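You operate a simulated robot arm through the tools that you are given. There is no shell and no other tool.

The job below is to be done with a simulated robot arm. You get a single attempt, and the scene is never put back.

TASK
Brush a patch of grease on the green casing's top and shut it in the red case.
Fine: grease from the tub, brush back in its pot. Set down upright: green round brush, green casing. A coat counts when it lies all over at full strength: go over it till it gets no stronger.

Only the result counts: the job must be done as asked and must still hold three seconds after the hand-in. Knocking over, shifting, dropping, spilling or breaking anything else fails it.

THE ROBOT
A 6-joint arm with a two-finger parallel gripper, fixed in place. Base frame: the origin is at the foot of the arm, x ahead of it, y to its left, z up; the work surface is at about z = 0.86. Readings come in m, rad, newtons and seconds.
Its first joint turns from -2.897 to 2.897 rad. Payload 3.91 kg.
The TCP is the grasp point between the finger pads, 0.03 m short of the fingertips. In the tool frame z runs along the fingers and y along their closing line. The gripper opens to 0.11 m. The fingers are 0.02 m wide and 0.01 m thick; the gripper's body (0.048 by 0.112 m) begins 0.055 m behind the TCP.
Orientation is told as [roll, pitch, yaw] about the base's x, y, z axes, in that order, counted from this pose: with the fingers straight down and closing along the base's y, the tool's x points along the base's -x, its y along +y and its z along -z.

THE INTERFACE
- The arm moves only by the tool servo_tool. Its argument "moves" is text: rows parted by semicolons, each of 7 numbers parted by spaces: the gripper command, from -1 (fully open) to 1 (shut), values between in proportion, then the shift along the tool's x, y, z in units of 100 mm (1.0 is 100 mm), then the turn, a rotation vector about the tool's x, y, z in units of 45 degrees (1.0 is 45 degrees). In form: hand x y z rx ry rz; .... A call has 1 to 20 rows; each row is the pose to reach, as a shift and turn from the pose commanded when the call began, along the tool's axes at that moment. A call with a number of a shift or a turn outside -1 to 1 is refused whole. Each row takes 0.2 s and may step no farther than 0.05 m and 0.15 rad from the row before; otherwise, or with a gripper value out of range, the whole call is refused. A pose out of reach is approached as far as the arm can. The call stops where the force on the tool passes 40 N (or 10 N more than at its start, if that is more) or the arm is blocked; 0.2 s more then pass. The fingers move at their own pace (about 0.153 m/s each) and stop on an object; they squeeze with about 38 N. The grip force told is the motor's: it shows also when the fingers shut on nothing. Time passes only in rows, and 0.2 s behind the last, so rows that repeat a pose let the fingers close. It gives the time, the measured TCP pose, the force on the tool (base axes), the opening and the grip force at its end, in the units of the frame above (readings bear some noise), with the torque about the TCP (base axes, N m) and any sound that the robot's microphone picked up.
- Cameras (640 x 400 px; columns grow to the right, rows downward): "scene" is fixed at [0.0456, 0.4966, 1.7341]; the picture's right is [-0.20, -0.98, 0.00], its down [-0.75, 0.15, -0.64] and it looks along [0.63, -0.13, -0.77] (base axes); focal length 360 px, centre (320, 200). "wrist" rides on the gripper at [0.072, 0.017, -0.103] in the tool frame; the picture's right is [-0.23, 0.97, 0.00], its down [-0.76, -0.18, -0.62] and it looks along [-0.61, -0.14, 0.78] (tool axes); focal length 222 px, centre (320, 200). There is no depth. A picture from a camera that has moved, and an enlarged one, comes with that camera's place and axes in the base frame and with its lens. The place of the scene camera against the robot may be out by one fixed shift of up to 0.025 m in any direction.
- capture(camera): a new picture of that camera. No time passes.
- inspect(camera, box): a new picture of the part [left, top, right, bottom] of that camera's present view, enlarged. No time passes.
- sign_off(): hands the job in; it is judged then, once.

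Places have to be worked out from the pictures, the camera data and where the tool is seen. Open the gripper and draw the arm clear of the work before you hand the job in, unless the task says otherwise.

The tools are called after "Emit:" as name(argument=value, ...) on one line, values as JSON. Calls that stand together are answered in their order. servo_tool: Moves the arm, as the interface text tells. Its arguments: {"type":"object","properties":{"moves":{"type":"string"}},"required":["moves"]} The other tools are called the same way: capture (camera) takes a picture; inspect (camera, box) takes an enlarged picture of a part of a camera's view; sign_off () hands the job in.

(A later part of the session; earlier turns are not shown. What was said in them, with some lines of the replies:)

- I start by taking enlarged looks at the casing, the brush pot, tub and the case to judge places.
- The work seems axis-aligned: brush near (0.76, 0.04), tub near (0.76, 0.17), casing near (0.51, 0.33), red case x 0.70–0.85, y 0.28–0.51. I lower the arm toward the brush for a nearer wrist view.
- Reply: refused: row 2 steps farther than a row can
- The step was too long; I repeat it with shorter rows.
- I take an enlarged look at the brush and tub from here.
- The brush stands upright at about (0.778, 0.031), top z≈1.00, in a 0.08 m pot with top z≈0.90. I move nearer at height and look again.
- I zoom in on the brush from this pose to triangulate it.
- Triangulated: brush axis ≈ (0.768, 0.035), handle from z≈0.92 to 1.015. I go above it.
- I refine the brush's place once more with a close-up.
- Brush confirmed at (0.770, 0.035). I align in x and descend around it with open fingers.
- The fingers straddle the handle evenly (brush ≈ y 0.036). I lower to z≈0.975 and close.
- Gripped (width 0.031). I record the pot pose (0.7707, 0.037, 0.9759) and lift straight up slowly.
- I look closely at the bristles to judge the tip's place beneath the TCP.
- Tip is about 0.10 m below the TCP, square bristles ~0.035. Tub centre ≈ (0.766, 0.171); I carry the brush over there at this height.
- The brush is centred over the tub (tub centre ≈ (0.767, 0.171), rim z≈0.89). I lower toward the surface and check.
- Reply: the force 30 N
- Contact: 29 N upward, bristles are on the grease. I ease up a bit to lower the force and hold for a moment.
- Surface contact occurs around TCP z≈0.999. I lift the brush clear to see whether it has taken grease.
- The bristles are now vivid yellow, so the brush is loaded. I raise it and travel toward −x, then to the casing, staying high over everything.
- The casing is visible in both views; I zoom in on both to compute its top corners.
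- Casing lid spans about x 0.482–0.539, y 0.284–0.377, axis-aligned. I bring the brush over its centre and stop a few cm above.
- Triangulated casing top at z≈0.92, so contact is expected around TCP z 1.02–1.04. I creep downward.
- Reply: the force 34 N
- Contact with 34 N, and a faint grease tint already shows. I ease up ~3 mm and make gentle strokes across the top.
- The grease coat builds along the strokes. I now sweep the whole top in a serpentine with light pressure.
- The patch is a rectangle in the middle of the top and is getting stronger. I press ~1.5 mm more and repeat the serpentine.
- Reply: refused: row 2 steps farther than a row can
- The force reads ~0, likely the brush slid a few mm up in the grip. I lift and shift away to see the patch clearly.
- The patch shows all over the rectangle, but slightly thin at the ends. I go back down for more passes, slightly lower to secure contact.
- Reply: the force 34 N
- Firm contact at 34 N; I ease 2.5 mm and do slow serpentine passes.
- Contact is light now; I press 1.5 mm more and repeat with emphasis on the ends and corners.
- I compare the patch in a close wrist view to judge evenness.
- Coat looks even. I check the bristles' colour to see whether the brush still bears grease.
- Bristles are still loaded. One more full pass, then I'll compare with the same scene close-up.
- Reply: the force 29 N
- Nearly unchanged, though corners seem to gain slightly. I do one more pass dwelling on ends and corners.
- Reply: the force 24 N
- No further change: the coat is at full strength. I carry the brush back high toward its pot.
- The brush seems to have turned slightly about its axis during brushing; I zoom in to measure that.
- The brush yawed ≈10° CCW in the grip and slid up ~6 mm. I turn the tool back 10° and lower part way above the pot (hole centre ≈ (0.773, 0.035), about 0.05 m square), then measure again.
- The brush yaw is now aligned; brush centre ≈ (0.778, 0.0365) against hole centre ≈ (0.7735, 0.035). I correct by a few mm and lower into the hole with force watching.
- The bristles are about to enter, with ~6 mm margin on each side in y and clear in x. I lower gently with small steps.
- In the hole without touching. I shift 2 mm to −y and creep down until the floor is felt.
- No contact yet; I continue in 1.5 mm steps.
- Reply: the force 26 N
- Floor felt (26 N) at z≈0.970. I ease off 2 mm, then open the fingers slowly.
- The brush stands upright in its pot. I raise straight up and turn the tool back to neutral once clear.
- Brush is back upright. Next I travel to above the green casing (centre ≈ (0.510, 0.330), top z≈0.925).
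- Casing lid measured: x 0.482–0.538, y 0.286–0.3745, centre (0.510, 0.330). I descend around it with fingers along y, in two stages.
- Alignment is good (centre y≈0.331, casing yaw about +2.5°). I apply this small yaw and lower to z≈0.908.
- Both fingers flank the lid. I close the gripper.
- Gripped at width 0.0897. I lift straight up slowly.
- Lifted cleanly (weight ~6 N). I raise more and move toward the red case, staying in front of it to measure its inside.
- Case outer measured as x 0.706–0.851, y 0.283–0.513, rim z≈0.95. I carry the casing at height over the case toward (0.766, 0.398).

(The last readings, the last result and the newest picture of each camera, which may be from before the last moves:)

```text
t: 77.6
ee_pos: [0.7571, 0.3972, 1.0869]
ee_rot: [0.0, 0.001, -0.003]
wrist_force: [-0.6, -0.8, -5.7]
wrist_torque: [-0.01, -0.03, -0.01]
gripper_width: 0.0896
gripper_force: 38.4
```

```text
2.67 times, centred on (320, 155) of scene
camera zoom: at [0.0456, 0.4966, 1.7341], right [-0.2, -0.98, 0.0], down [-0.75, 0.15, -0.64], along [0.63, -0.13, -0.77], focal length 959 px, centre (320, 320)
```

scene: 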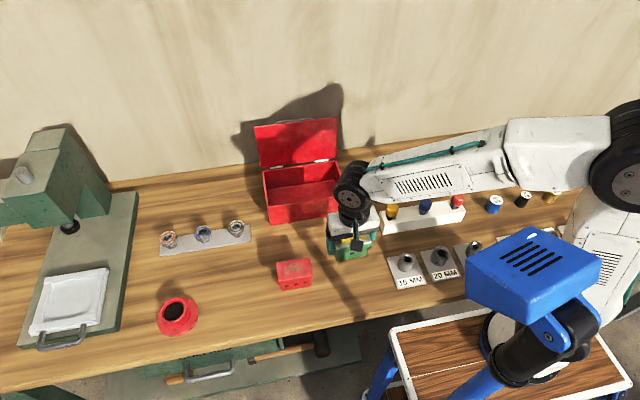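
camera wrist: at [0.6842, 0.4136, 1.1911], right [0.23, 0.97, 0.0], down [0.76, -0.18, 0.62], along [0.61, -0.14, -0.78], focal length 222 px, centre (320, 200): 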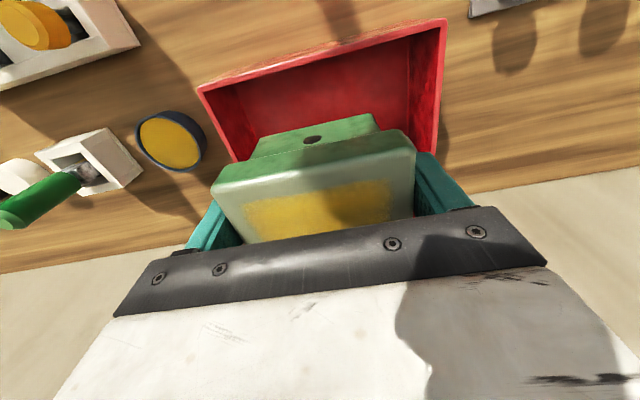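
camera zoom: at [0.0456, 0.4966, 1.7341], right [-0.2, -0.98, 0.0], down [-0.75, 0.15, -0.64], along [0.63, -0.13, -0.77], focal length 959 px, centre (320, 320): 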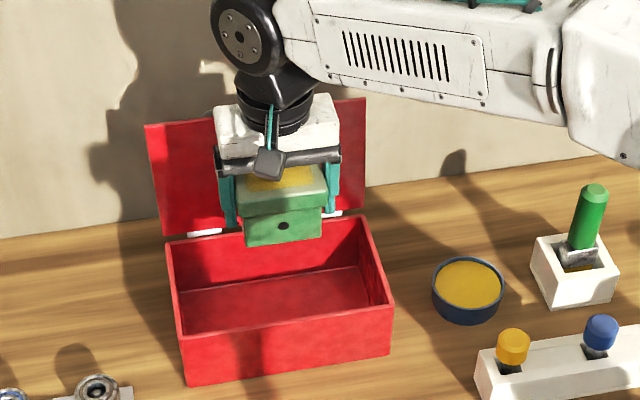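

Everything lines up: case y 0.285–0.517, front x 0.707. I adjust to (0.768, 0.400) and descend into the case.

Emit:
servo_tool(moves="1 -0.1 0.03 0.1 0 0 0; 1 -0.1 0.03 0.3 0 0 0; 1 -0.1 0.03 0.5 0 0 0; 1 -0.1 0.03 0.75 0 0 0; 1 -0.1 0.03 1 0 0 0; 1 -0.1 0.03 1 0 0 0")

Emit:
capture(camera="wrist")

Emit:
inspect(camera="scene", box=[240, 80, 400, 230])

```text
t: 79.0
ee_pos: [0.7692, 0.3997, 0.9888]
ee_rot: [0.0, -0.001, -0.001]
wrist_force: [-0.2, 0.0, -6.9]
wrist_torque: [0.0, -0.04, -0.01]
gripper_width: 0.0899
gripper_force: 37.4
```

```text
taken
camera wrist: at [0.6947, 0.4162, 1.0913], right [0.23, 0.97, 0.0], down [0.76, -0.18, 0.62], along [0.61, -0.14, -0.78], focal length 222 px, centre (320, 200)
```

wrist: 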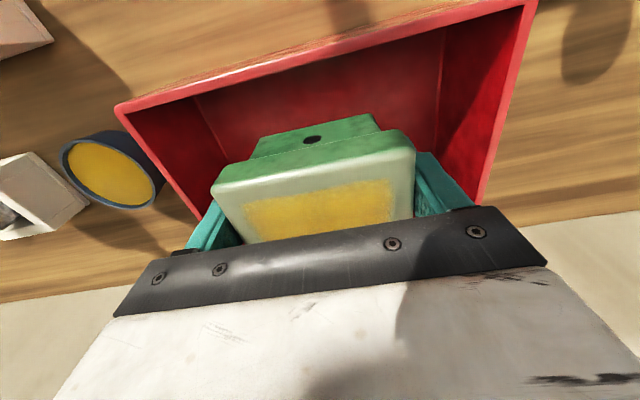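

```text
2.67 times, centred on (320, 155) of scene
camera zoom: at [0.0456, 0.4966, 1.7341], right [-0.2, -0.98, 0.0], down [-0.75, 0.15, -0.64], along [0.63, -0.13, -0.77], focal length 959 px, centre (320, 320)
```

zoom: 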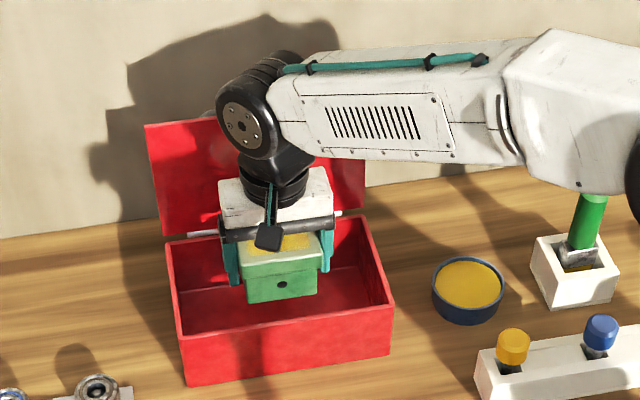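

Going down the middle of the case with good margins. I lower toward the floor.

Emit:
servo_tool(moves="1 0 0 0.15 0 0 0; 1 0 0 0.3 0 0 0; 1 0 0 0.45 0 0 0; 1 0 0 0.57 0 0 0")

Emit:
inspect(camera="scene", box=[240, 80, 400, 230])

```text
t: 80.0
ee_pos: [0.7675, 0.3993, 0.9318]
ee_rot: [-0.001, 0.0, -0.001]
wrist_force: [-1.4, -0.2, -4.9]
wrist_torque: [0.04, -0.03, -0.01]
gripper_width: 0.09
gripper_force: 37.9
```

```text
2.67 times, centred on (320, 155) of scene
camera zoom: at [0.0456, 0.4966, 1.7341], right [-0.2, -0.98, 0.0], down [-0.75, 0.15, -0.64], along [0.63, -0.13, -0.77], focal length 959 px, centre (320, 320)
```

zoom: 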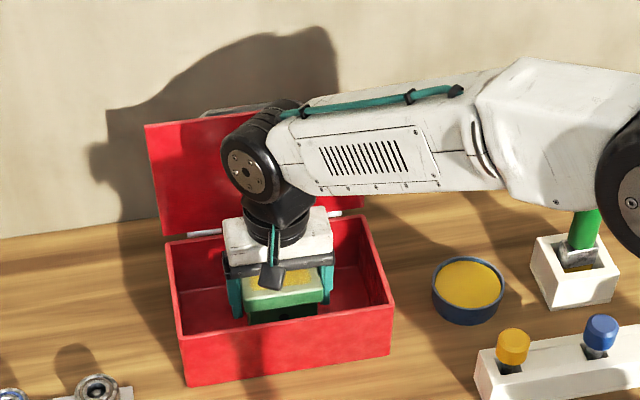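

No contact yet. I creep down to find the case's floor.

Emit:
servo_tool(moves="1 0 0 0.03 0 0 0; 1 0 0 0.06 0 0 0; 1 0 0 0.08 0 0 0; 1 0 0 0.1 0 0 0")

```text
t: 81.0
ee_pos: [0.7682, 0.3997, 0.9226]
ee_rot: [0.001, -0.001, 0.0]
wrist_force: [-0.9, -0.5, -6.3]
wrist_torque: [-0.03, 0.03, -0.02]
gripper_width: 0.0897
gripper_force: 38.2
```

Emit:
servo_tool(moves="1 0 0 0.02 0 0 0; 1 0 0 0.04 0 0 0; 1 0 0 0.05 0 0 0")

```text
t: 81.8
ee_pos: [0.766, 0.4, 0.9158]
ee_rot: [-0.001, 0.0, -0.003]
wrist_force: [-0.1, 0.5, -6.0]
wrist_torque: [-0.03, -0.02, 0.02]
gripper_width: 0.0901
gripper_force: 37.7
```

Still free at z≈0.916 (casing floor offset 0.049, so its base is at ≈0.867). I continue in 1.5 mm steps.

Emit:
servo_tool(moves="1 0 0 0.015 0 0 0; 1 0 0 0.03 0 0 0; 1 0 0 0.03 0 0 0")

```text
t: 82.6
ee_pos: [0.7673, 0.3998, 0.9141]
ee_rot: [0.002, -0.002, -0.001]
wrist_force: [-3.5, -1.5, 6.1]
wrist_torque: [-0.56, 0.32, -0.15]
gripper_width: 0.0899
gripper_force: 38.1
```

Floor contact (force changed by +12 N). I open the fingers here.

Emit:
servo_tool(moves="1 0 0 -0.005 0 0 0; 0.5 0 0 -0.005 0 0 0; 0 0 0 -0.005 0 0 0; -0.5 0 0 -0.005 0 0 0; -1 0 0 -0.005 0 0 0; -1 0 0 -0.005 0 0 0; -1 0 0 -0.005 0 0 0")

Emit:
capture(camera="wrist")

```text
t: 84.2
ee_pos: [0.7686, 0.4004, 0.9142]
ee_rot: [0.0, 0.001, -0.001]
wrist_force: [0.1, -0.3, 0.2]
wrist_torque: [0.01, 0.01, 0.03]
gripper_width: 0.11
gripper_force: 0.1
```

```text
taken
camera wrist: at [0.6951, 0.417, 1.0167], right [0.23, 0.97, 0.0], down [0.76, -0.18, 0.62], along [0.61, -0.14, -0.78], focal length 222 px, centre (320, 200)
```

wrist: 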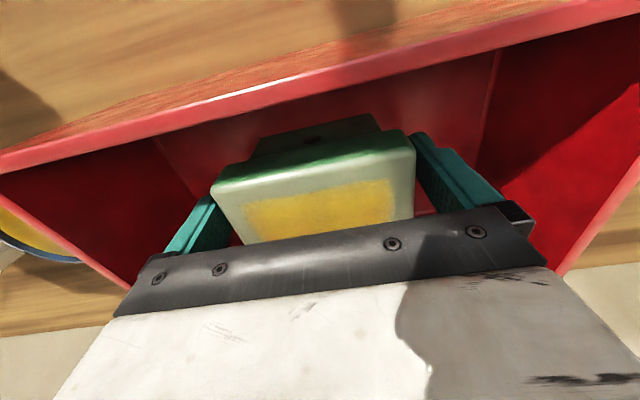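

Released; the casing stands upright in the case. I rise straight up.

Emit:
servo_tool(moves="-1 0 0 -0.1 0 0 0; -1 0 0 -0.3 0 0 0; -1 0 0 -0.6 0 0 0; -1 0 0 -1 0 0 0")

Emit:
servo_tool(moves="-1 0 0 -0.4 0 0 0; -1 0.2 0 -0.8 0 0 0; -1 0.5 0 -1 0 0 0; -1 0.9 0 -1 0 0 0")

Emit:
capture(camera="wrist")

Emit:
inspect(camera="scene", box=[240, 80, 400, 230])

```text
t: 85.2
ee_pos: [0.7691, 0.4003, 1.0143]
ee_rot: [0.0, -0.002, -0.002]
wrist_force: [0.7, -0.1, -0.6]
wrist_torque: [-0.01, 0.0, -0.04]
gripper_width: 0.11
gripper_force: 0.1
```

```text
t: 86.2
ee_pos: [0.6793, 0.3994, 1.1161]
ee_rot: [-0.001, 0.0, -0.003]
wrist_force: [-0.2, 0.6, 0.2]
wrist_torque: [0.03, -0.01, 0.0]
gripper_width: 0.1098
gripper_force: 0.1
```

```text
taken
camera wrist: at [0.606, 0.416, 1.2192], right [0.23, 0.97, 0.0], down [0.76, -0.18, 0.62], along [0.61, -0.14, -0.78], focal length 222 px, centre (320, 200)
```

wrist: 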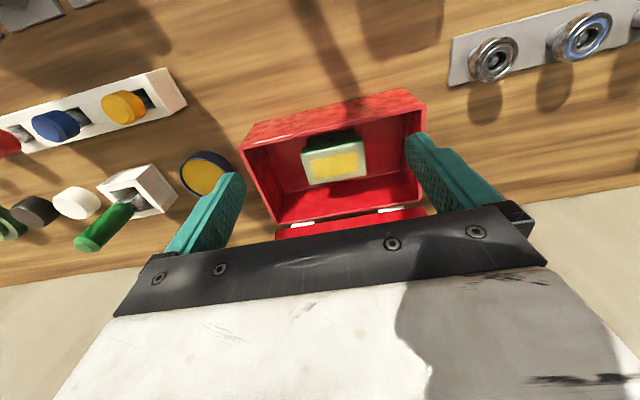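

```text
2.67 times, centred on (320, 155) of scene
camera zoom: at [0.0456, 0.4966, 1.7341], right [-0.2, -0.98, 0.0], down [-0.75, 0.15, -0.64], along [0.63, -0.13, -0.77], focal length 959 px, centre (320, 320)
```

zoom: 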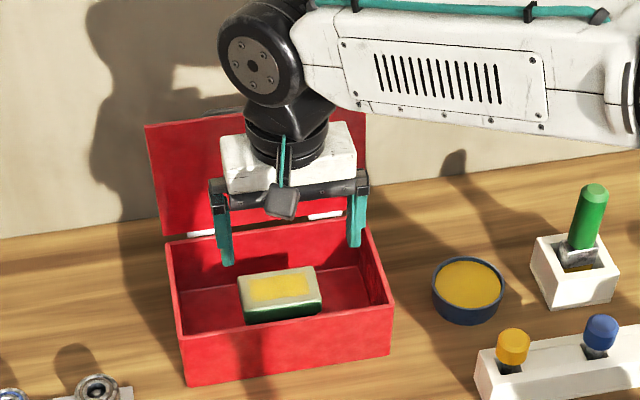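

The casing sits upright in the case with an intact coat. Next the lid: hinge ≈ (0.852, z 0.955), top edge ≈ (0.875, z 1.10), leaning back ~8°. I'll straddle its edge loosely with the fingers closing along x, so I raise the tool and yaw it 90°.

Emit:
servo_tool(moves="-1 0 0 -0.3 0 0 -0.16; -1 0 0 -0.6 0 0 -0.33; -1 0 0 -0.8 0 0 -0.5; -1 0 0 -0.8 0 0 -0.67; -1 0 0 -0.8 0 0 -0.84; -1 0 0 -0.8 0 0 -1")

Emit:
servo_tool(moves="-1 0 0 0 0 0 -0.16; -1 0 0 0 0 0 -0.33; -1 0 0 0 0 0 -0.5; -1 0 0 0 0 0 -0.67; -1 0 0 0 0 0 -0.84; -1 0 0 0 0 0 -1; -1 0 0 0 0 0 -1")

Emit:
capture(camera="wrist")

Emit:
capture(camera="scene")

```text
t: 87.6
ee_pos: [0.6775, 0.3996, 1.195]
ee_rot: [0.0, -0.002, 0.787]
wrist_force: [0.3, -0.5, 0.2]
wrist_torque: [-0.03, -0.02, 0.01]
gripper_width: 0.11
gripper_force: 0.0
```

```text
t: 89.2
ee_pos: [0.6777, 0.3991, 1.1947]
ee_rot: [0.001, 0.0, 1.572]
wrist_force: [-0.3, 0.5, -1.1]
wrist_torque: [-0.01, -0.02, 0.02]
gripper_width: 0.1101
gripper_force: 0.0
```

```text
taken
camera wrist: at [0.66, 0.3267, 1.2974], right [-0.97, 0.23, 0.0], down [0.18, 0.76, 0.62], along [0.14, 0.61, -0.78], focal length 222 px, centre (320, 200)
```

wrist: 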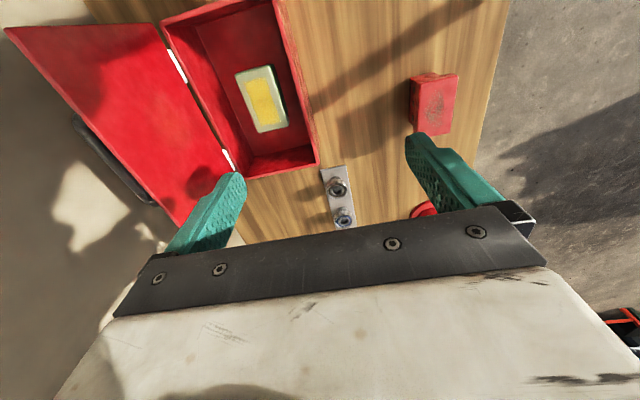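

```text
taken
```

scene: 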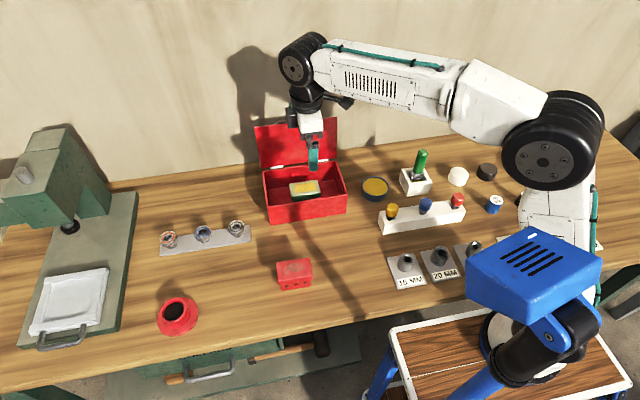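

The handle on the lid's outer face spans y≈0.34–0.45, so I choose y≈0.31 on the lid's near end. I move above the lid's edge at height.

Emit:
servo_tool(moves="-1 0.3 -0.3 0 0 0 0; -1 0.6 -0.6 0 0 0 0; -1 0.89 -0.9 0 0 0 0; -1 0.89 -1.0 0 0 0 0")

Emit:
servo_tool(moves="-1 0 -0.4 0 0 0 0; -1 0 -0.8 0 0 0 0; -1 0 -0.97 0.1 0 0 0; -1 0 -0.97 0.2 0 0 0")

Emit:
capture(camera="wrist")

Emit:
inspect(camera="scene", box=[240, 60, 400, 200])

```text
t: 90.2
ee_pos: [0.7764, 0.3098, 1.1945]
ee_rot: [0.0, 0.0, 1.571]
wrist_force: [0.5, 0.5, 0.5]
wrist_torque: [0.03, -0.02, -0.01]
gripper_width: 0.1101
gripper_force: 0.1
```

```text
t: 91.2
ee_pos: [0.874, 0.31, 1.1743]
ee_rot: [-0.001, -0.001, 1.57]
wrist_force: [-0.1, 0.1, 0.4]
wrist_torque: [0.0, -0.02, 0.01]
gripper_width: 0.11
gripper_force: 0.0
```

```text
taken
camera wrist: at [0.8569, 0.2368, 1.2767], right [-0.97, 0.23, 0.0], down [0.18, 0.76, 0.62], along [0.14, 0.61, -0.78], focal length 222 px, centre (320, 200)
```

wrist: 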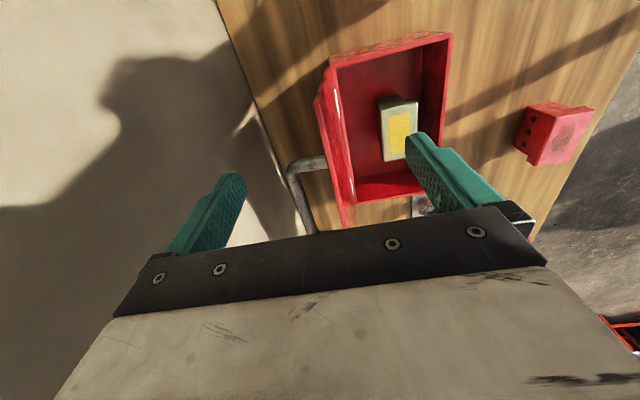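

```text
2.86 times, centred on (320, 130) of scene
camera zoom: at [0.0456, 0.4966, 1.7341], right [-0.2, -0.98, 0.0], down [-0.75, 0.15, -0.64], along [0.63, -0.13, -0.77], focal length 1027 px, centre (320, 400)
```

zoom: 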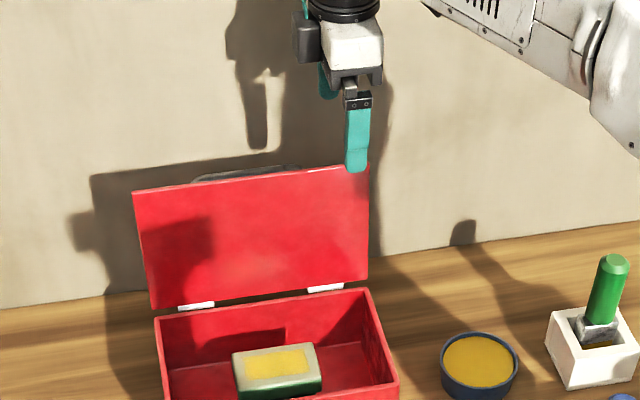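

The wrist camera now sees the lid edge-on between the two fingers. I zoom in to place it.

Emit:
inspect(camera="wrist", box=[220, 20, 480, 240])

```text
1.82 times, centred on (350, 130) of wrist
camera zoom: at [0.8569, 0.2368, 1.2767], right [-0.97, 0.23, 0.0], down [0.18, 0.76, 0.62], along [0.14, 0.61, -0.78], focal length 404 px, centre (266, 327)
```

zoom: 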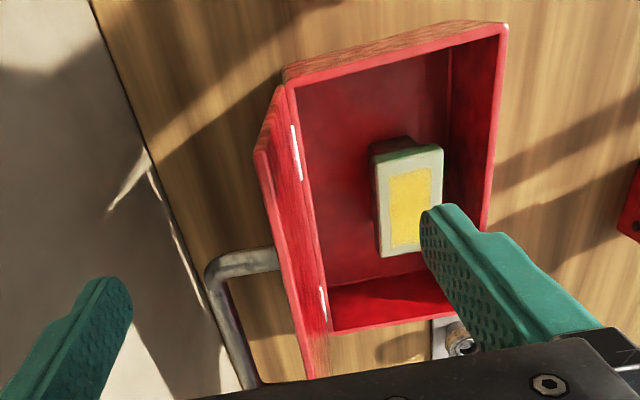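

Lid corner at ≈ (0.873, 0.285, 1.096), handle starts at y≈0.345, so straddling at y=0.31 is clear. I descend 0.10 with open fingers.

Emit:
servo_tool(moves="-1 0 0 0.25 0 0 0; -1 0 0 0.5 0 0 0; -1 0 0 0.75 0 0 0; -1 0 0 0.98 0 0 0; -1 0 0 0.98 0 0 0")

Emit:
capture(camera="wrist")

Emit:
inspect(camera="scene", box=[240, 60, 400, 200])

```text
t: 92.4
ee_pos: [0.8732, 0.3101, 1.0755]
ee_rot: [0.0, 0.0, 1.569]
wrist_force: [0.1, 0.1, -0.5]
wrist_torque: [0.03, 0.0, 0.02]
gripper_width: 0.1099
gripper_force: 0.0
```

```text
taken
camera wrist: at [0.8564, 0.2378, 1.1787], right [-0.97, 0.23, 0.0], down [0.18, 0.76, 0.62], along [0.14, 0.61, -0.78], focal length 222 px, centre (320, 200)
```

wrist: 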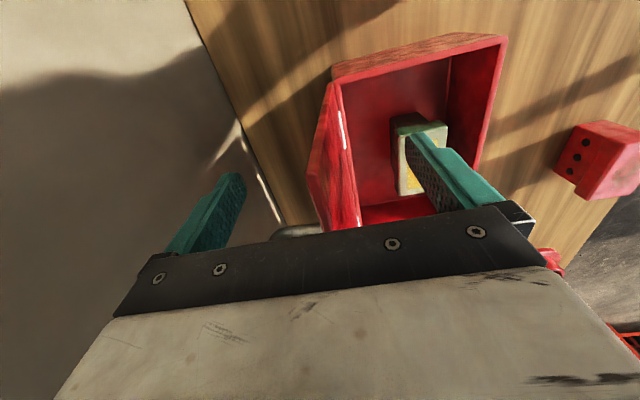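

```text
2.86 times, centred on (320, 130) of scene
camera zoom: at [0.0456, 0.4966, 1.7341], right [-0.2, -0.98, 0.0], down [-0.75, 0.15, -0.64], along [0.63, -0.13, -0.77], focal length 1027 px, centre (320, 400)
```

zoom: 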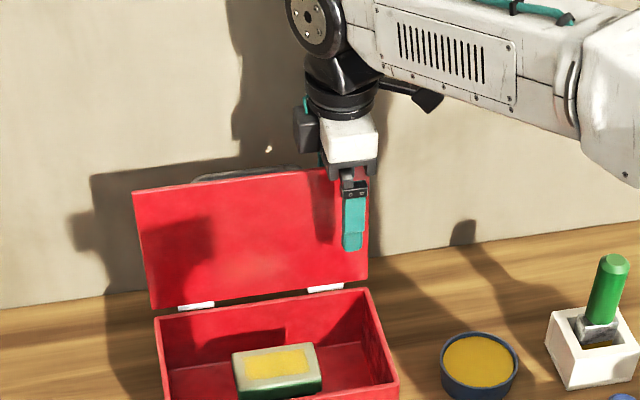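

The fingers straddle the lid. I narrow the gap to about 0.035 m without squeezing.

Emit:
servo_tool(moves="-0.5 0 0 0 0 0 0; 0 0 0 0 0 0 0; 0.3 0 0 0 0 0 0; 0.36 0 0 0 0 0 0; 0.36 0 0 0 0 0 0")

Emit:
capture(camera="wrist")

```text
t: 93.6
ee_pos: [0.8742, 0.3109, 1.0759]
ee_rot: [0.0, 0.001, 1.567]
wrist_force: [0.8, 0.3, 0.3]
wrist_torque: [0.0, 0.0, 0.02]
gripper_width: 0.0351
gripper_force: 0.0
```

```text
taken
camera wrist: at [0.8564, 0.2378, 1.1789], right [-0.97, 0.23, 0.0], down [0.18, 0.76, 0.62], along [0.14, 0.61, -0.78], focal length 222 px, centre (320, 200)
```

wrist: 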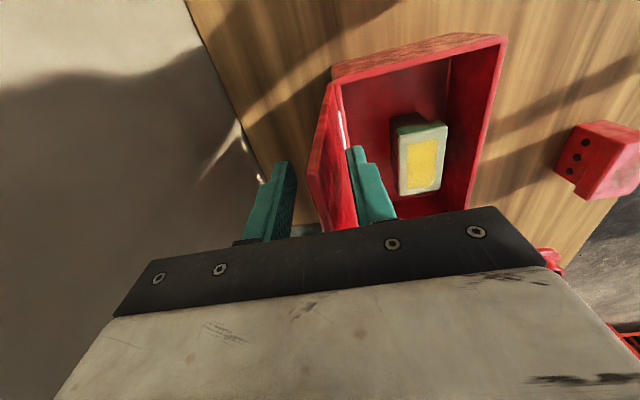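

The lid lies loosely between the fingers. I start to push it forward to vertical and a little past, watching force.

Emit:
servo_tool(moves="0.36 0 0.05 -0.005 0 0 0; 0.36 0 0.1 -0.01 0 0 0; 0.36 0 0.15 -0.015 0 0 0; 0.36 0 0.21 -0.02 0 0 0")

Emit:
capture(camera="wrist")

Emit:
inspect(camera="scene", box=[240, 60, 400, 200])

```text
t: 94.6
ee_pos: [0.8535, 0.3101, 1.0786]
ee_rot: [-0.001, 0.001, 1.569]
wrist_force: [-0.5, -0.3, 1.0]
wrist_torque: [0.02, 0.02, -0.01]
gripper_width: 0.0361
gripper_force: 0.9
```

```text
taken
camera wrist: at [0.8359, 0.2381, 1.1816], right [-0.97, 0.23, 0.0], down [0.18, 0.76, 0.62], along [0.14, 0.61, -0.78], focal length 222 px, centre (320, 200)
```

wrist: 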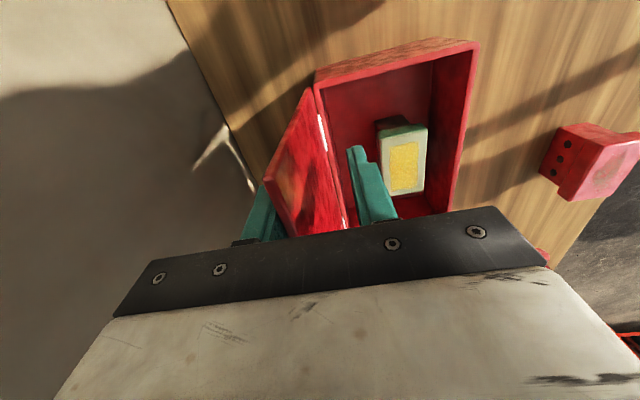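

```text
2.86 times, centred on (320, 130) of scene
camera zoom: at [0.0456, 0.4966, 1.7341], right [-0.2, -0.98, 0.0], down [-0.75, 0.15, -0.64], along [0.63, -0.13, -0.77], focal length 1027 px, centre (320, 400)
```

zoom: 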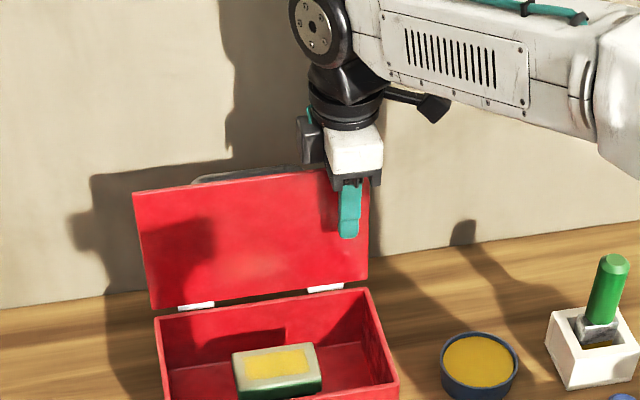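

The rear finger now touches the lid. I continue along the arc about the hinge, tilting the tool with the lid.

Emit:
servo_tool(moves="0.36 0 0.054 0.002 0.056 0 0; 0.36 0 0.108 0.005 0.111 0 0; 0.36 0 0.162 0.012 0.167 0 0; 0.36 0 0.215 0.019 0.222 0 0; 0.36 0 0.268 0.03 0.278 0 0; 0.36 0 0.321 0.042 0.333 0 0; 0.36 0 0.373 0.058 0.389 0 0; 0.36 0 0.424 0.075 0.444 0 0")

Emit:
capture(camera="wrist")

Emit:
inspect(camera="scene", box=[240, 60, 400, 220])

```text
t: 96.4
ee_pos: [0.8105, 0.3093, 1.0704]
ee_rot: [-0.349, -0.002, 1.57]
wrist_force: [-0.2, 0.0, 0.1]
wrist_torque: [0.04, -0.02, 0.02]
gripper_width: 0.0353
gripper_force: 0.1
```

```text
taken
camera wrist: at [0.7591, 0.2375, 1.1616], right [-0.91, 0.23, -0.33], down [-0.05, 0.76, 0.65], along [0.4, 0.61, -0.69], focal length 222 px, centre (320, 200)
```

wrist: 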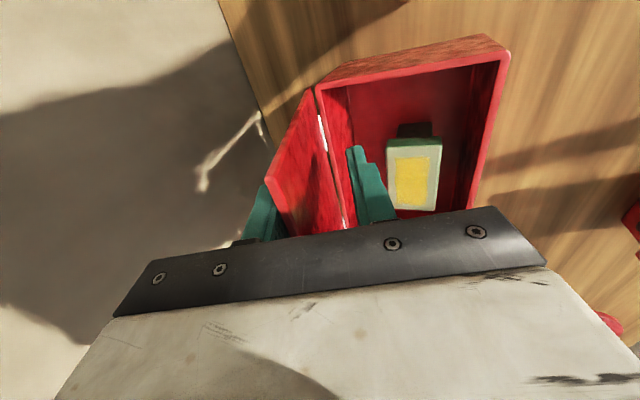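

```text
2.50 times, centred on (320, 140) of scene
camera zoom: at [0.0456, 0.4966, 1.7341], right [-0.2, -0.98, 0.0], down [-0.75, 0.15, -0.64], along [0.63, -0.13, -0.77], focal length 899 px, centre (320, 350)
```

zoom: 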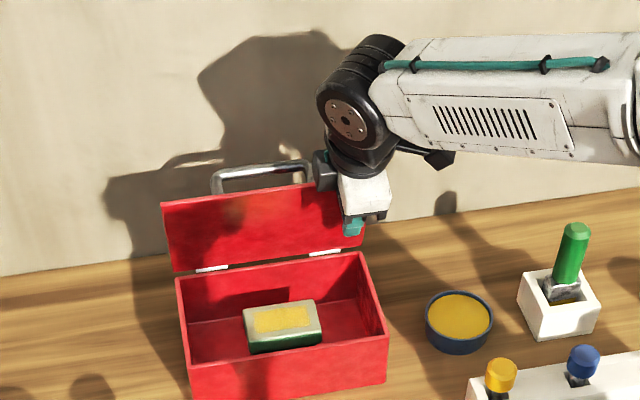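

The lid follows the rear finger smoothly with the hinge as expected. I continue the arc by another 30°.

Emit:
servo_tool(moves="0.36 0 0.054 0.001 0.056 0 0; 0.36 0 0.108 0.005 0.111 0 0; 0.36 0 0.162 0.011 0.167 0 0; 0.36 0 0.215 0.019 0.222 0 0; 0.36 0 0.268 0.03 0.278 0 0; 0.36 0 0.321 0.042 0.333 0 0; 0.36 0 0.373 0.058 0.389 0 0; 0.36 0 0.424 0.075 0.444 0 0; 0.36 0 0.475 0.095 0.5 0 0; 0.36 0 0.524 0.116 0.556 0 0")

Emit:
capture(camera="wrist")

Emit:
inspect(camera="scene", box=[240, 60, 400, 220])

```text
t: 98.6
ee_pos: [0.7669, 0.3116, 1.0414]
ee_rot: [-0.787, 0.001, 1.57]
wrist_force: [0.8, 0.1, -0.8]
wrist_torque: [0.0, 0.02, 0.01]
gripper_width: 0.0353
gripper_force: 0.3
```

```text
taken
camera wrist: at [0.6803, 0.2383, 1.1024], right [-0.69, 0.23, -0.69], down [-0.31, 0.76, 0.57], along [0.65, 0.61, -0.45], focal length 222 px, centre (320, 200)
```

wrist: 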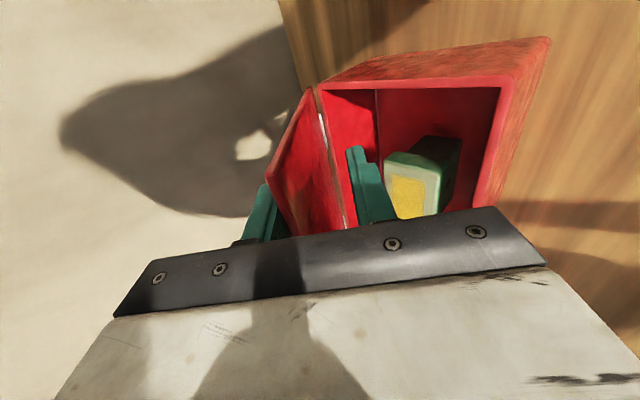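

```text
2.50 times, centred on (320, 140) of scene
camera zoom: at [0.0456, 0.4966, 1.7341], right [-0.2, -0.98, 0.0], down [-0.75, 0.15, -0.64], along [0.63, -0.13, -0.77], focal length 899 px, centre (320, 350)
```

zoom: 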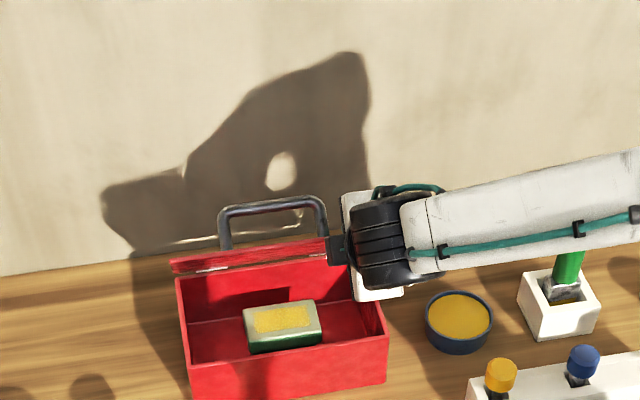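

I zoom in to see whether the lid leans on the front finger or still on the rear one (i.e. whether the hinge holds it by friction).

Emit:
inspect(camera="wrist", box=[220, 60, 440, 250])

Emit:
inspect(camera="scene", box=[270, 140, 370, 210])

Emit:
capture(camera="scene")

```text
2.11 times, centred on (330, 155) of wrist
camera zoom: at [0.6803, 0.2383, 1.1024], right [-0.69, 0.23, -0.69], down [-0.31, 0.76, 0.57], along [0.65, 0.61, -0.45], focal length 468 px, centre (299, 295)
```

zoom: 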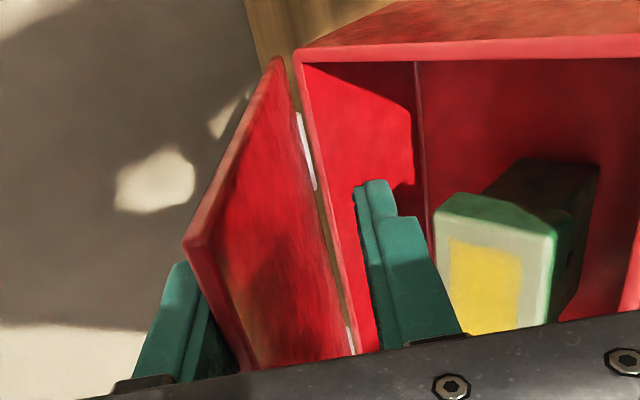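

```text
5.71 times, centred on (320, 175) of scene
camera zoom: at [0.0456, 0.4966, 1.7341], right [-0.2, -0.98, 0.0], down [-0.75, 0.15, -0.64], along [0.63, -0.13, -0.77], focal length 2054 px, centre (320, 343)
```

zoom: 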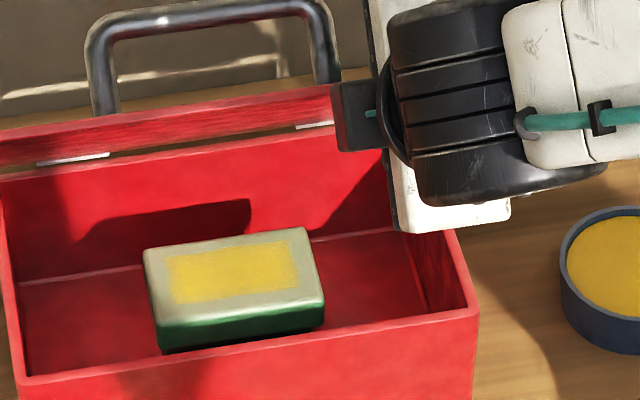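

```text
taken
```

scene: 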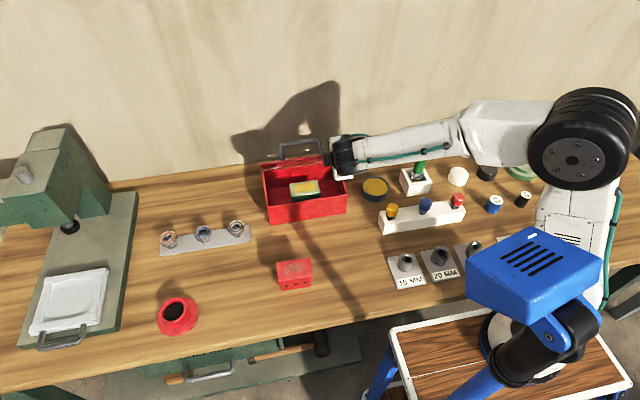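

The lid rests only on the rear finger, so the hinge holds by friction. I back the fingers off the lid, withdraw along the tool axis, then turn the tool upright again.

Emit:
servo_tool(moves="0.36 0 -0.04 0 0 0 0; 0.36 0 -0.04 -0.2 0 0 0; 0.36 0 -0.04 -0.5 0 0 0; 0.36 0 -0.04 -0.8 0 0 0; 0.36 0 -0.04 -1 0 0 0")

Emit:
inspect(camera="scene", box=[240, 60, 400, 220])

Emit:
capture(camera="wrist")

```text
t: 99.8
ee_pos: [0.6981, 0.3111, 1.1149]
ee_rot: [-0.785, 0.001, 1.569]
wrist_force: [0.2, 0.5, -0.3]
wrist_torque: [0.0, 0.01, 0.0]
gripper_width: 0.0352
gripper_force: 0.0
```

```text
2.50 times, centred on (320, 140) of scene
camera zoom: at [0.0456, 0.4966, 1.7341], right [-0.2, -0.98, 0.0], down [-0.75, 0.15, -0.64], along [0.63, -0.13, -0.77], focal length 899 px, centre (320, 350)
```

zoom: 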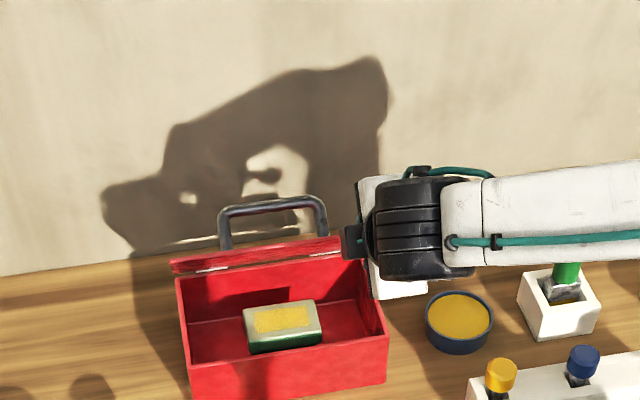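

```text
taken
camera wrist: at [0.6135, 0.2385, 1.1759], right [-0.69, 0.23, -0.69], down [-0.31, 0.76, 0.57], along [0.65, 0.61, -0.45], focal length 222 px, centre (320, 200)
```

wrist: 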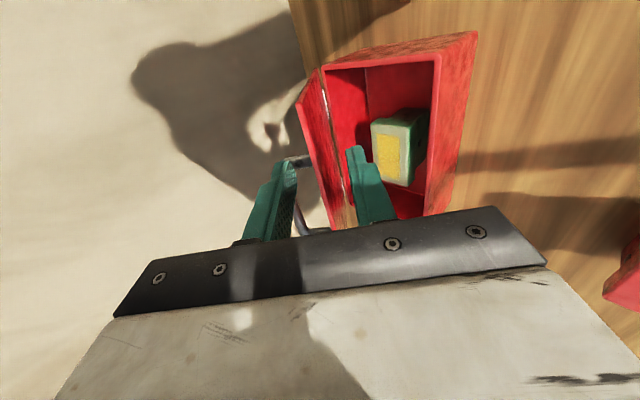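

The lid stays where I left it. I rise and bring the tool back to vertical, then close the fingers.

Emit:
servo_tool(moves="0.36 0 -0.2 -0.2 -0.17 0 0; 0.36 0 -0.4 -0.4 -0.34 0 0; 0.36 0 -0.56 -0.56 -0.5 0 0; 0.6 0 -0.56 -0.56 -0.67 0 0; 1 0 -0.56 -0.56 -0.84 0 0; 1 0 -0.56 -0.56 -1 0 0; 1 0 -0.56 -0.56 -1 0 0")

Emit:
capture(camera="wrist")

Emit:
inspect(camera="scene", box=[240, 60, 400, 220])

```text
t: 101.4
ee_pos: [0.6977, 0.3088, 1.196]
ee_rot: [0.001, 0.001, 1.57]
wrist_force: [1.0, 0.8, 0.3]
wrist_torque: [-0.01, 0.01, -0.03]
gripper_width: 0.0001
gripper_force: 37.4
```

```text
taken
camera wrist: at [0.6799, 0.2379, 1.2979], right [-0.97, 0.23, 0.0], down [0.18, 0.76, 0.62], along [0.14, 0.61, -0.78], focal length 222 px, centre (320, 200)
```

wrist: 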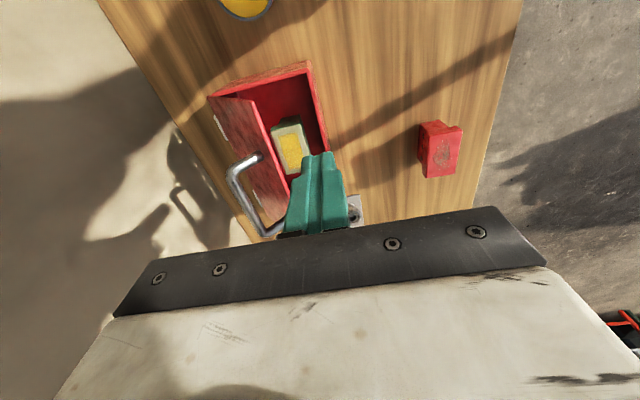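

```text
2.50 times, centred on (320, 140) of scene
camera zoom: at [0.0456, 0.4966, 1.7341], right [-0.2, -0.98, 0.0], down [-0.75, 0.15, -0.64], along [0.63, -0.13, -0.77], focal length 899 px, centre (320, 350)
```

zoom: 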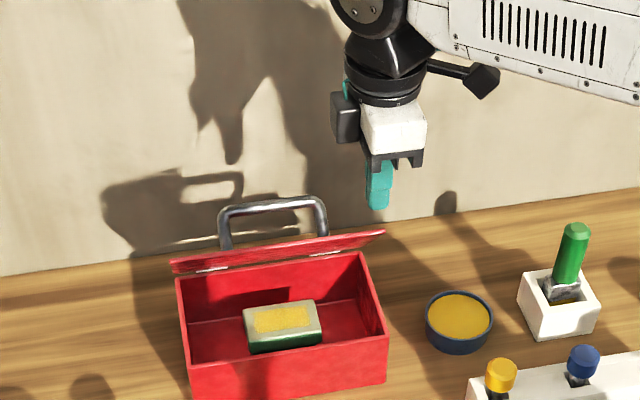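

The hinge holds the lid at ≈40°. With closed fingers I go above the lid's outer face (clear of the handle) to push it shut along its arc.

Emit:
servo_tool(moves="1 0 -0.35 0 0 0 0; 1 0 -0.7 0 0 0 0; 1 0 -1 0 0 0 0")

Emit:
servo_tool(moves="1 0 -0.17 0 0 0 0; 1 0 -0.17 0.3 0 0 0; 1 0 -0.17 0.6 0 0 0; 1 0 -0.17 0.85 0 0 0; 1 0 -0.17 0.94 0 0 0")

Emit:
capture(camera="wrist")

Emit:
inspect(camera="scene", box=[240, 60, 400, 220])

```text
t: 102.2
ee_pos: [0.7964, 0.3117, 1.1953]
ee_rot: [-0.001, 0.0, 1.57]
wrist_force: [-1.3, 0.4, 0.7]
wrist_torque: [0.05, -0.07, 0.0]
gripper_width: 0.0001
gripper_force: 37.8
```

```text
t: 103.4
ee_pos: [0.8152, 0.3107, 1.1003]
ee_rot: [0.0, -0.003, 1.57]
wrist_force: [-1.5, -0.2, -0.1]
wrist_torque: [-0.01, 0.0, 0.0]
gripper_width: 0.0
gripper_force: 38.5
```

```text
taken
camera wrist: at [0.7973, 0.2379, 1.2032], right [-0.97, 0.23, 0.0], down [0.18, 0.76, 0.62], along [0.14, 0.61, -0.78], focal length 222 px, centre (320, 200)
```

wrist: 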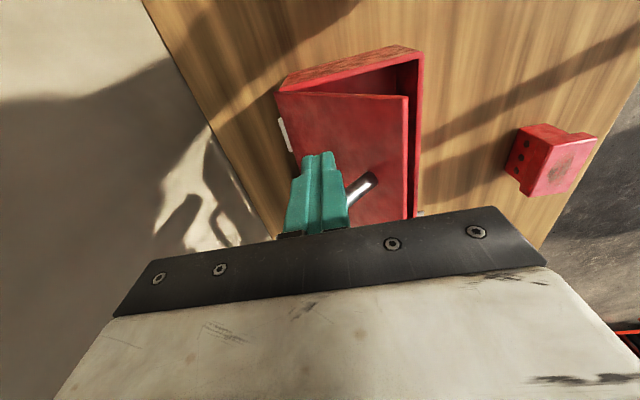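

```text
2.50 times, centred on (320, 140) of scene
camera zoom: at [0.0456, 0.4966, 1.7341], right [-0.2, -0.98, 0.0], down [-0.75, 0.15, -0.64], along [0.63, -0.13, -0.77], focal length 899 px, centre (320, 350)
```

zoom: 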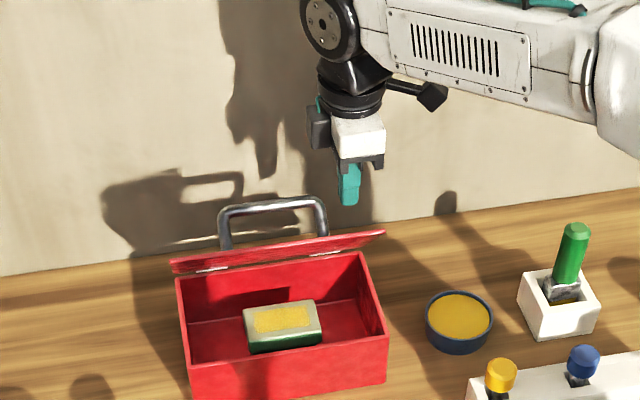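

The fingertips are over the lid's outer face, clear of the handle (y≈0.35). I push along the closing arc down to about 80°.

Emit:
servo_tool(moves="1 0 0.1 0.12 0 0 0; 1 0 0.2 0.24 0 0 0; 1 0 0.28 0.3 0 0 0; 1 0 0.35 0.37 0 0 0; 1 0 0.42 0.45 0 0 0; 1 0 0.48 0.53 0 0 0; 1 0 0.53 0.61 0 0 0; 1 0 0.576 0.705 0 0 0")

Emit:
capture(camera="wrist")

Emit:
inspect(camera="scene", box=[240, 60, 400, 220])

```text
t: 105.2
ee_pos: [0.7577, 0.3107, 1.0299]
ee_rot: [0.0, 0.0, 1.569]
wrist_force: [0.4, 0.4, -0.2]
wrist_torque: [-0.01, 0.0, -0.01]
gripper_width: 0.0001
gripper_force: 37.8
```

```text
taken
camera wrist: at [0.7395, 0.2375, 1.1329], right [-0.97, 0.23, 0.0], down [0.18, 0.76, 0.62], along [0.14, 0.61, -0.78], focal length 222 px, centre (320, 200)
```

wrist: 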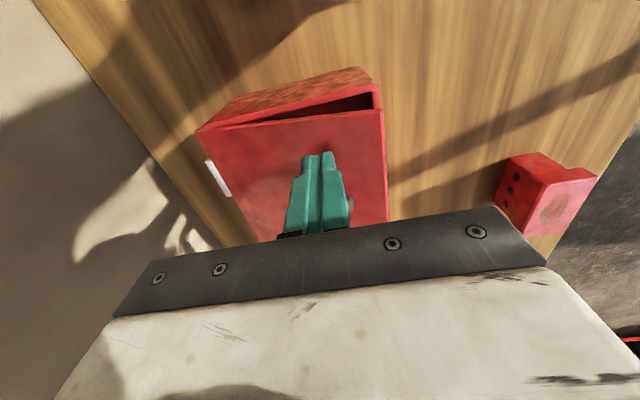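

```text
2.50 times, centred on (320, 140) of scene
camera zoom: at [0.0456, 0.4966, 1.7341], right [-0.2, -0.98, 0.0], down [-0.75, 0.15, -0.64], along [0.63, -0.13, -0.77], focal length 899 px, centre (320, 350)
```

zoom: 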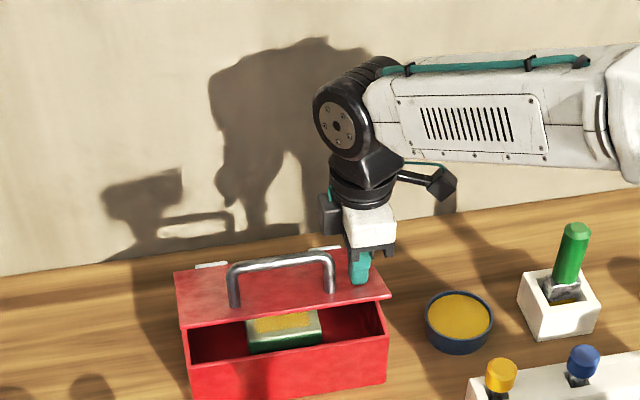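

The lid is going down nicely. I continue until shut, feeling for contact.

Emit:
servo_tool(moves="1 0 0.036 0.093 0 0 0; 1 0 0.065 0.19 0 0 0; 1 0 0.08 0.26 0 0 0; 1 0 0.09 0.32 0 0 0; 1 0 0.096 0.37 0 0 0; 1 0 0.096 0.4 0 0 0; 1 0 0.096 0.42 0 0 0")

Emit:
capture(camera="wrist")

Emit:
inspect(camera="scene", box=[240, 60, 400, 240])

```text
t: 106.8
ee_pos: [0.747, 0.3108, 0.9877]
ee_rot: [-0.001, 0.0, 1.569]
wrist_force: [1.0, 0.3, -0.1]
wrist_torque: [-0.01, 0.02, 0.05]
gripper_width: 0.0
gripper_force: 37.7
```

```text
taken
camera wrist: at [0.7298, 0.2381, 1.0909], right [-0.97, 0.23, 0.0], down [0.18, 0.76, 0.62], along [0.14, 0.61, -0.78], focal length 222 px, centre (320, 200)
```

wrist: 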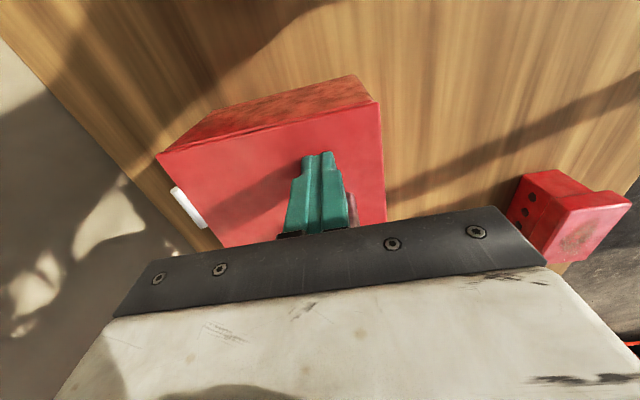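

```text
2.22 times, centred on (320, 150) of scene
camera zoom: at [0.0456, 0.4966, 1.7341], right [-0.2, -0.98, 0.0], down [-0.75, 0.15, -0.64], along [0.63, -0.13, -0.77], focal length 799 px, centre (320, 311)
```

zoom: 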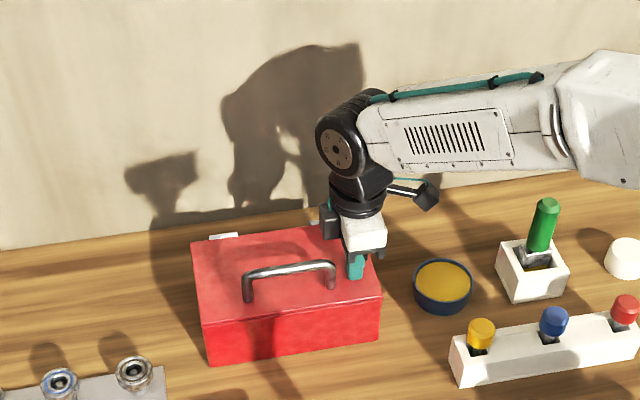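

It looks almost shut; no firm stop felt yet, so I press on gently in 2 mm steps.

Emit:
servo_tool(moves="1 0 0 0.02 0 0 0; 1 0 0 0.04 0 0 0; 1 0 0 0.06 0 0 0")

Emit:
inspect(camera="scene", box=[270, 140, 370, 220])

```text
t: 107.6
ee_pos: [0.7483, 0.3103, 0.9868]
ee_rot: [-0.007, -0.004, 1.571]
wrist_force: [-6.5, -5.6, 12.2]
wrist_torque: [-0.25, 0.23, -0.05]
gripper_width: 0.0
gripper_force: 38.2
stopped in row 3: the force on the tool passed its limit at 44 N (the readings are from after the stop); the commanded pose is now the measured one
```

```text
5.00 times, centred on (320, 180) of scene
camera zoom: at [0.0456, 0.4966, 1.7341], right [-0.2, -0.98, 0.0], down [-0.75, 0.15, -0.64], along [0.63, -0.13, -0.77], focal length 1797 px, centre (320, 300)
```

zoom: 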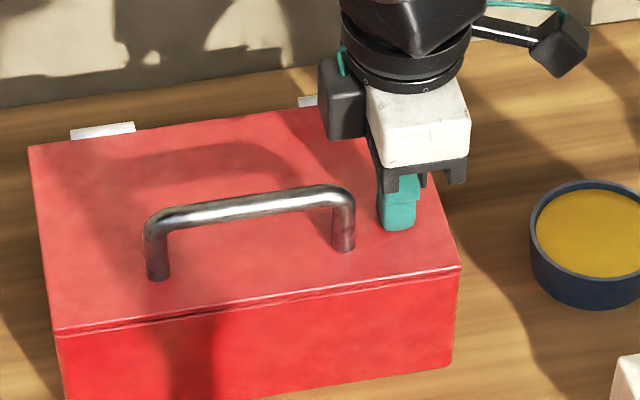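

A firm stop (44 N): the lid is shut on the rim all round. I lift straight off and withdraw, opening the gripper once clear.

Emit:
servo_tool(moves="1 0 0 -0.1 0 0 0; 1 0 0 -0.3 0 0 0; 1 0 0 -0.6 0 0 0; 1 0 0 -1 0 0 0")

Emit:
servo_tool(moves="1 0 0.3 -0.3 0 0 0; 0 0 0.6 -0.6 0 0 0; -1 0 0.9 -0.8 0 0 0; -1 0 1 -0.9 0 0 0; -1 0 1 -0.9 0 0 0")

Emit:
servo_tool(moves="-1 0.3 0.3 0 0 0 0; -1 0.6 0.6 0 0 0 0; -1 0.9 0.9 0 0 0 0; -1 1 1 -0.2 0 0 0; -1 1 1 -0.2 0 0 0")

Emit:
capture(camera="scene")

Emit:
inspect(camera="scene", box=[240, 120, 360, 240])

Emit:
inspect(camera="scene", box=[350, 130, 480, 240])

```text
t: 108.6
ee_pos: [0.7483, 0.3119, 1.0872]
ee_rot: [-0.005, -0.003, 1.568]
wrist_force: [0.0, -0.6, -0.5]
wrist_torque: [-0.02, 0.04, -0.02]
gripper_width: 0.0
gripper_force: 38.2
```

```text
t: 109.8
ee_pos: [0.6464, 0.3103, 1.1755]
ee_rot: [-0.004, -0.003, 1.568]
wrist_force: [-0.4, -0.9, 0.4]
wrist_torque: [-0.01, -0.04, -0.01]
gripper_width: 0.11
gripper_force: 0.1
```

```text
t: 111.0
ee_pos: [0.5456, 0.212, 1.1949]
ee_rot: [-0.006, -0.005, 1.569]
wrist_force: [0.0, -0.6, 0.4]
wrist_torque: [-0.01, -0.03, 0.02]
gripper_width: 0.11
gripper_force: 0.0
```

```text
taken
```

scene: 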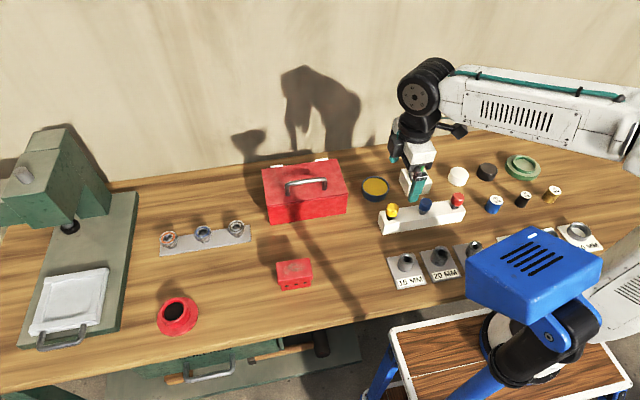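

```text
3.33 times, centred on (300, 180) of scene
camera zoom: at [0.0456, 0.4966, 1.7341], right [-0.2, -0.98, 0.0], down [-0.75, 0.15, -0.64], along [0.63, -0.13, -0.77], focal length 1198 px, centre (387, 267)
```

zoom: 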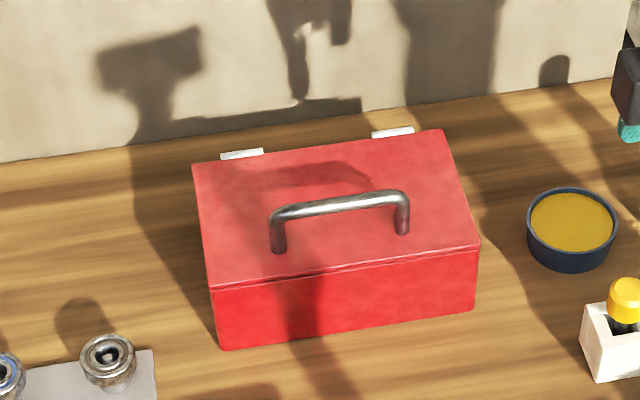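

```text
3.64 times, centred on (415, 185) of scene
camera zoom: at [0.0456, 0.4966, 1.7341], right [-0.2, -0.98, 0.0], down [-0.75, 0.15, -0.64], along [0.63, -0.13, -0.77], focal length 1307 px, centre (-26, 254)
```

zoom: 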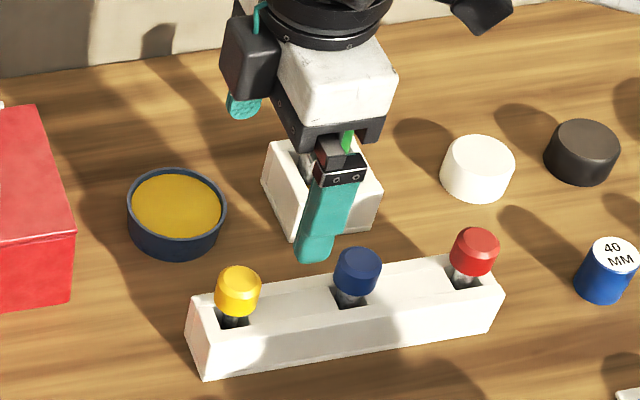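

The case is shut and unmoved, tub and other things in place. I draw the arm further back and up for a final look at the brush.

Emit:
servo_tool(moves="-1 0.2 0.1 -0.3 0 0 0; -1 0.5 0.1 -0.6 0 0 0; -1 0.8 0.1 -0.9 0 0 0; -1 1 0.1 -1 0 0 0; -1 1 0.1 -1 0 0 0")

Emit:
capture(camera="scene")

Emit:
inspect(camera="scene", box=[350, 130, 480, 240])

```text
t: 112.2
ee_pos: [0.5365, 0.1109, 1.2927]
ee_rot: [-0.005, -0.003, 1.57]
wrist_force: [-0.7, -0.1, -0.4]
wrist_torque: [0.01, -0.01, 0.03]
gripper_width: 0.11
gripper_force: 0.0
```

```text
taken
```

scene: 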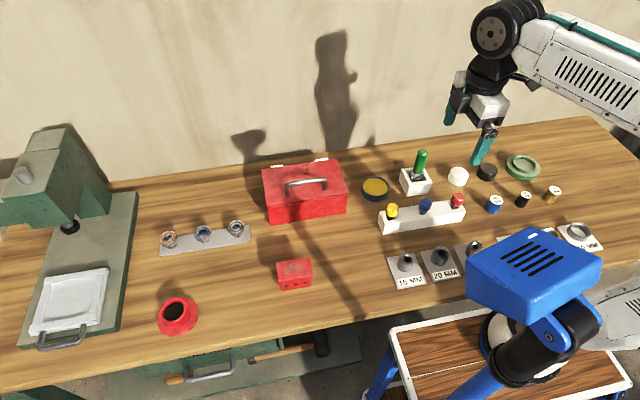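

```text
3.64 times, centred on (415, 185) of scene
camera zoom: at [0.0456, 0.4966, 1.7341], right [-0.2, -0.98, 0.0], down [-0.75, 0.15, -0.64], along [0.63, -0.13, -0.77], focal length 1307 px, centre (-26, 254)
```

zoom: 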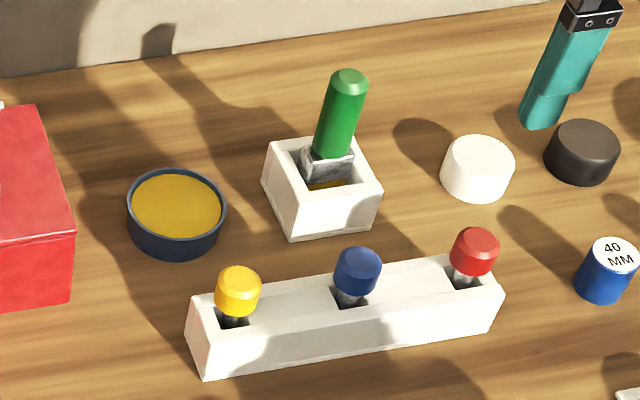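

The brush stands upright in its pot, the greased casing is shut in the red case, and nothing else has been disturbed. The gripper is open and clear, so I hand the job in.

Emit:
sign_off()

```text
The job is handed in.
```

The green casing has a patch of grease on its top and is shut in the red case, and I have handed the job in. I haven't seen the verdict.

- **Grease:** I loaded the brush once from the tub and went over the patch until two close-ups in a row looked the same. The coat looked even right across. The bristles still looked loaded when I checked partway through, so I did not dip again.
- **Brush:** it turned about 10° and slid up a few millimetres in the grip while brushing. I turned it back and stood it upright in its pot.
- **Casing and case:** the casing stands upright inside the case. I pushed the lid down until it met a firm stop on the rim, and the case has not visibly moved.
- **Everything else:** nothing else looks shifted, knocked over or spilled in the last pictures. The gripper is open and the arm is clear.
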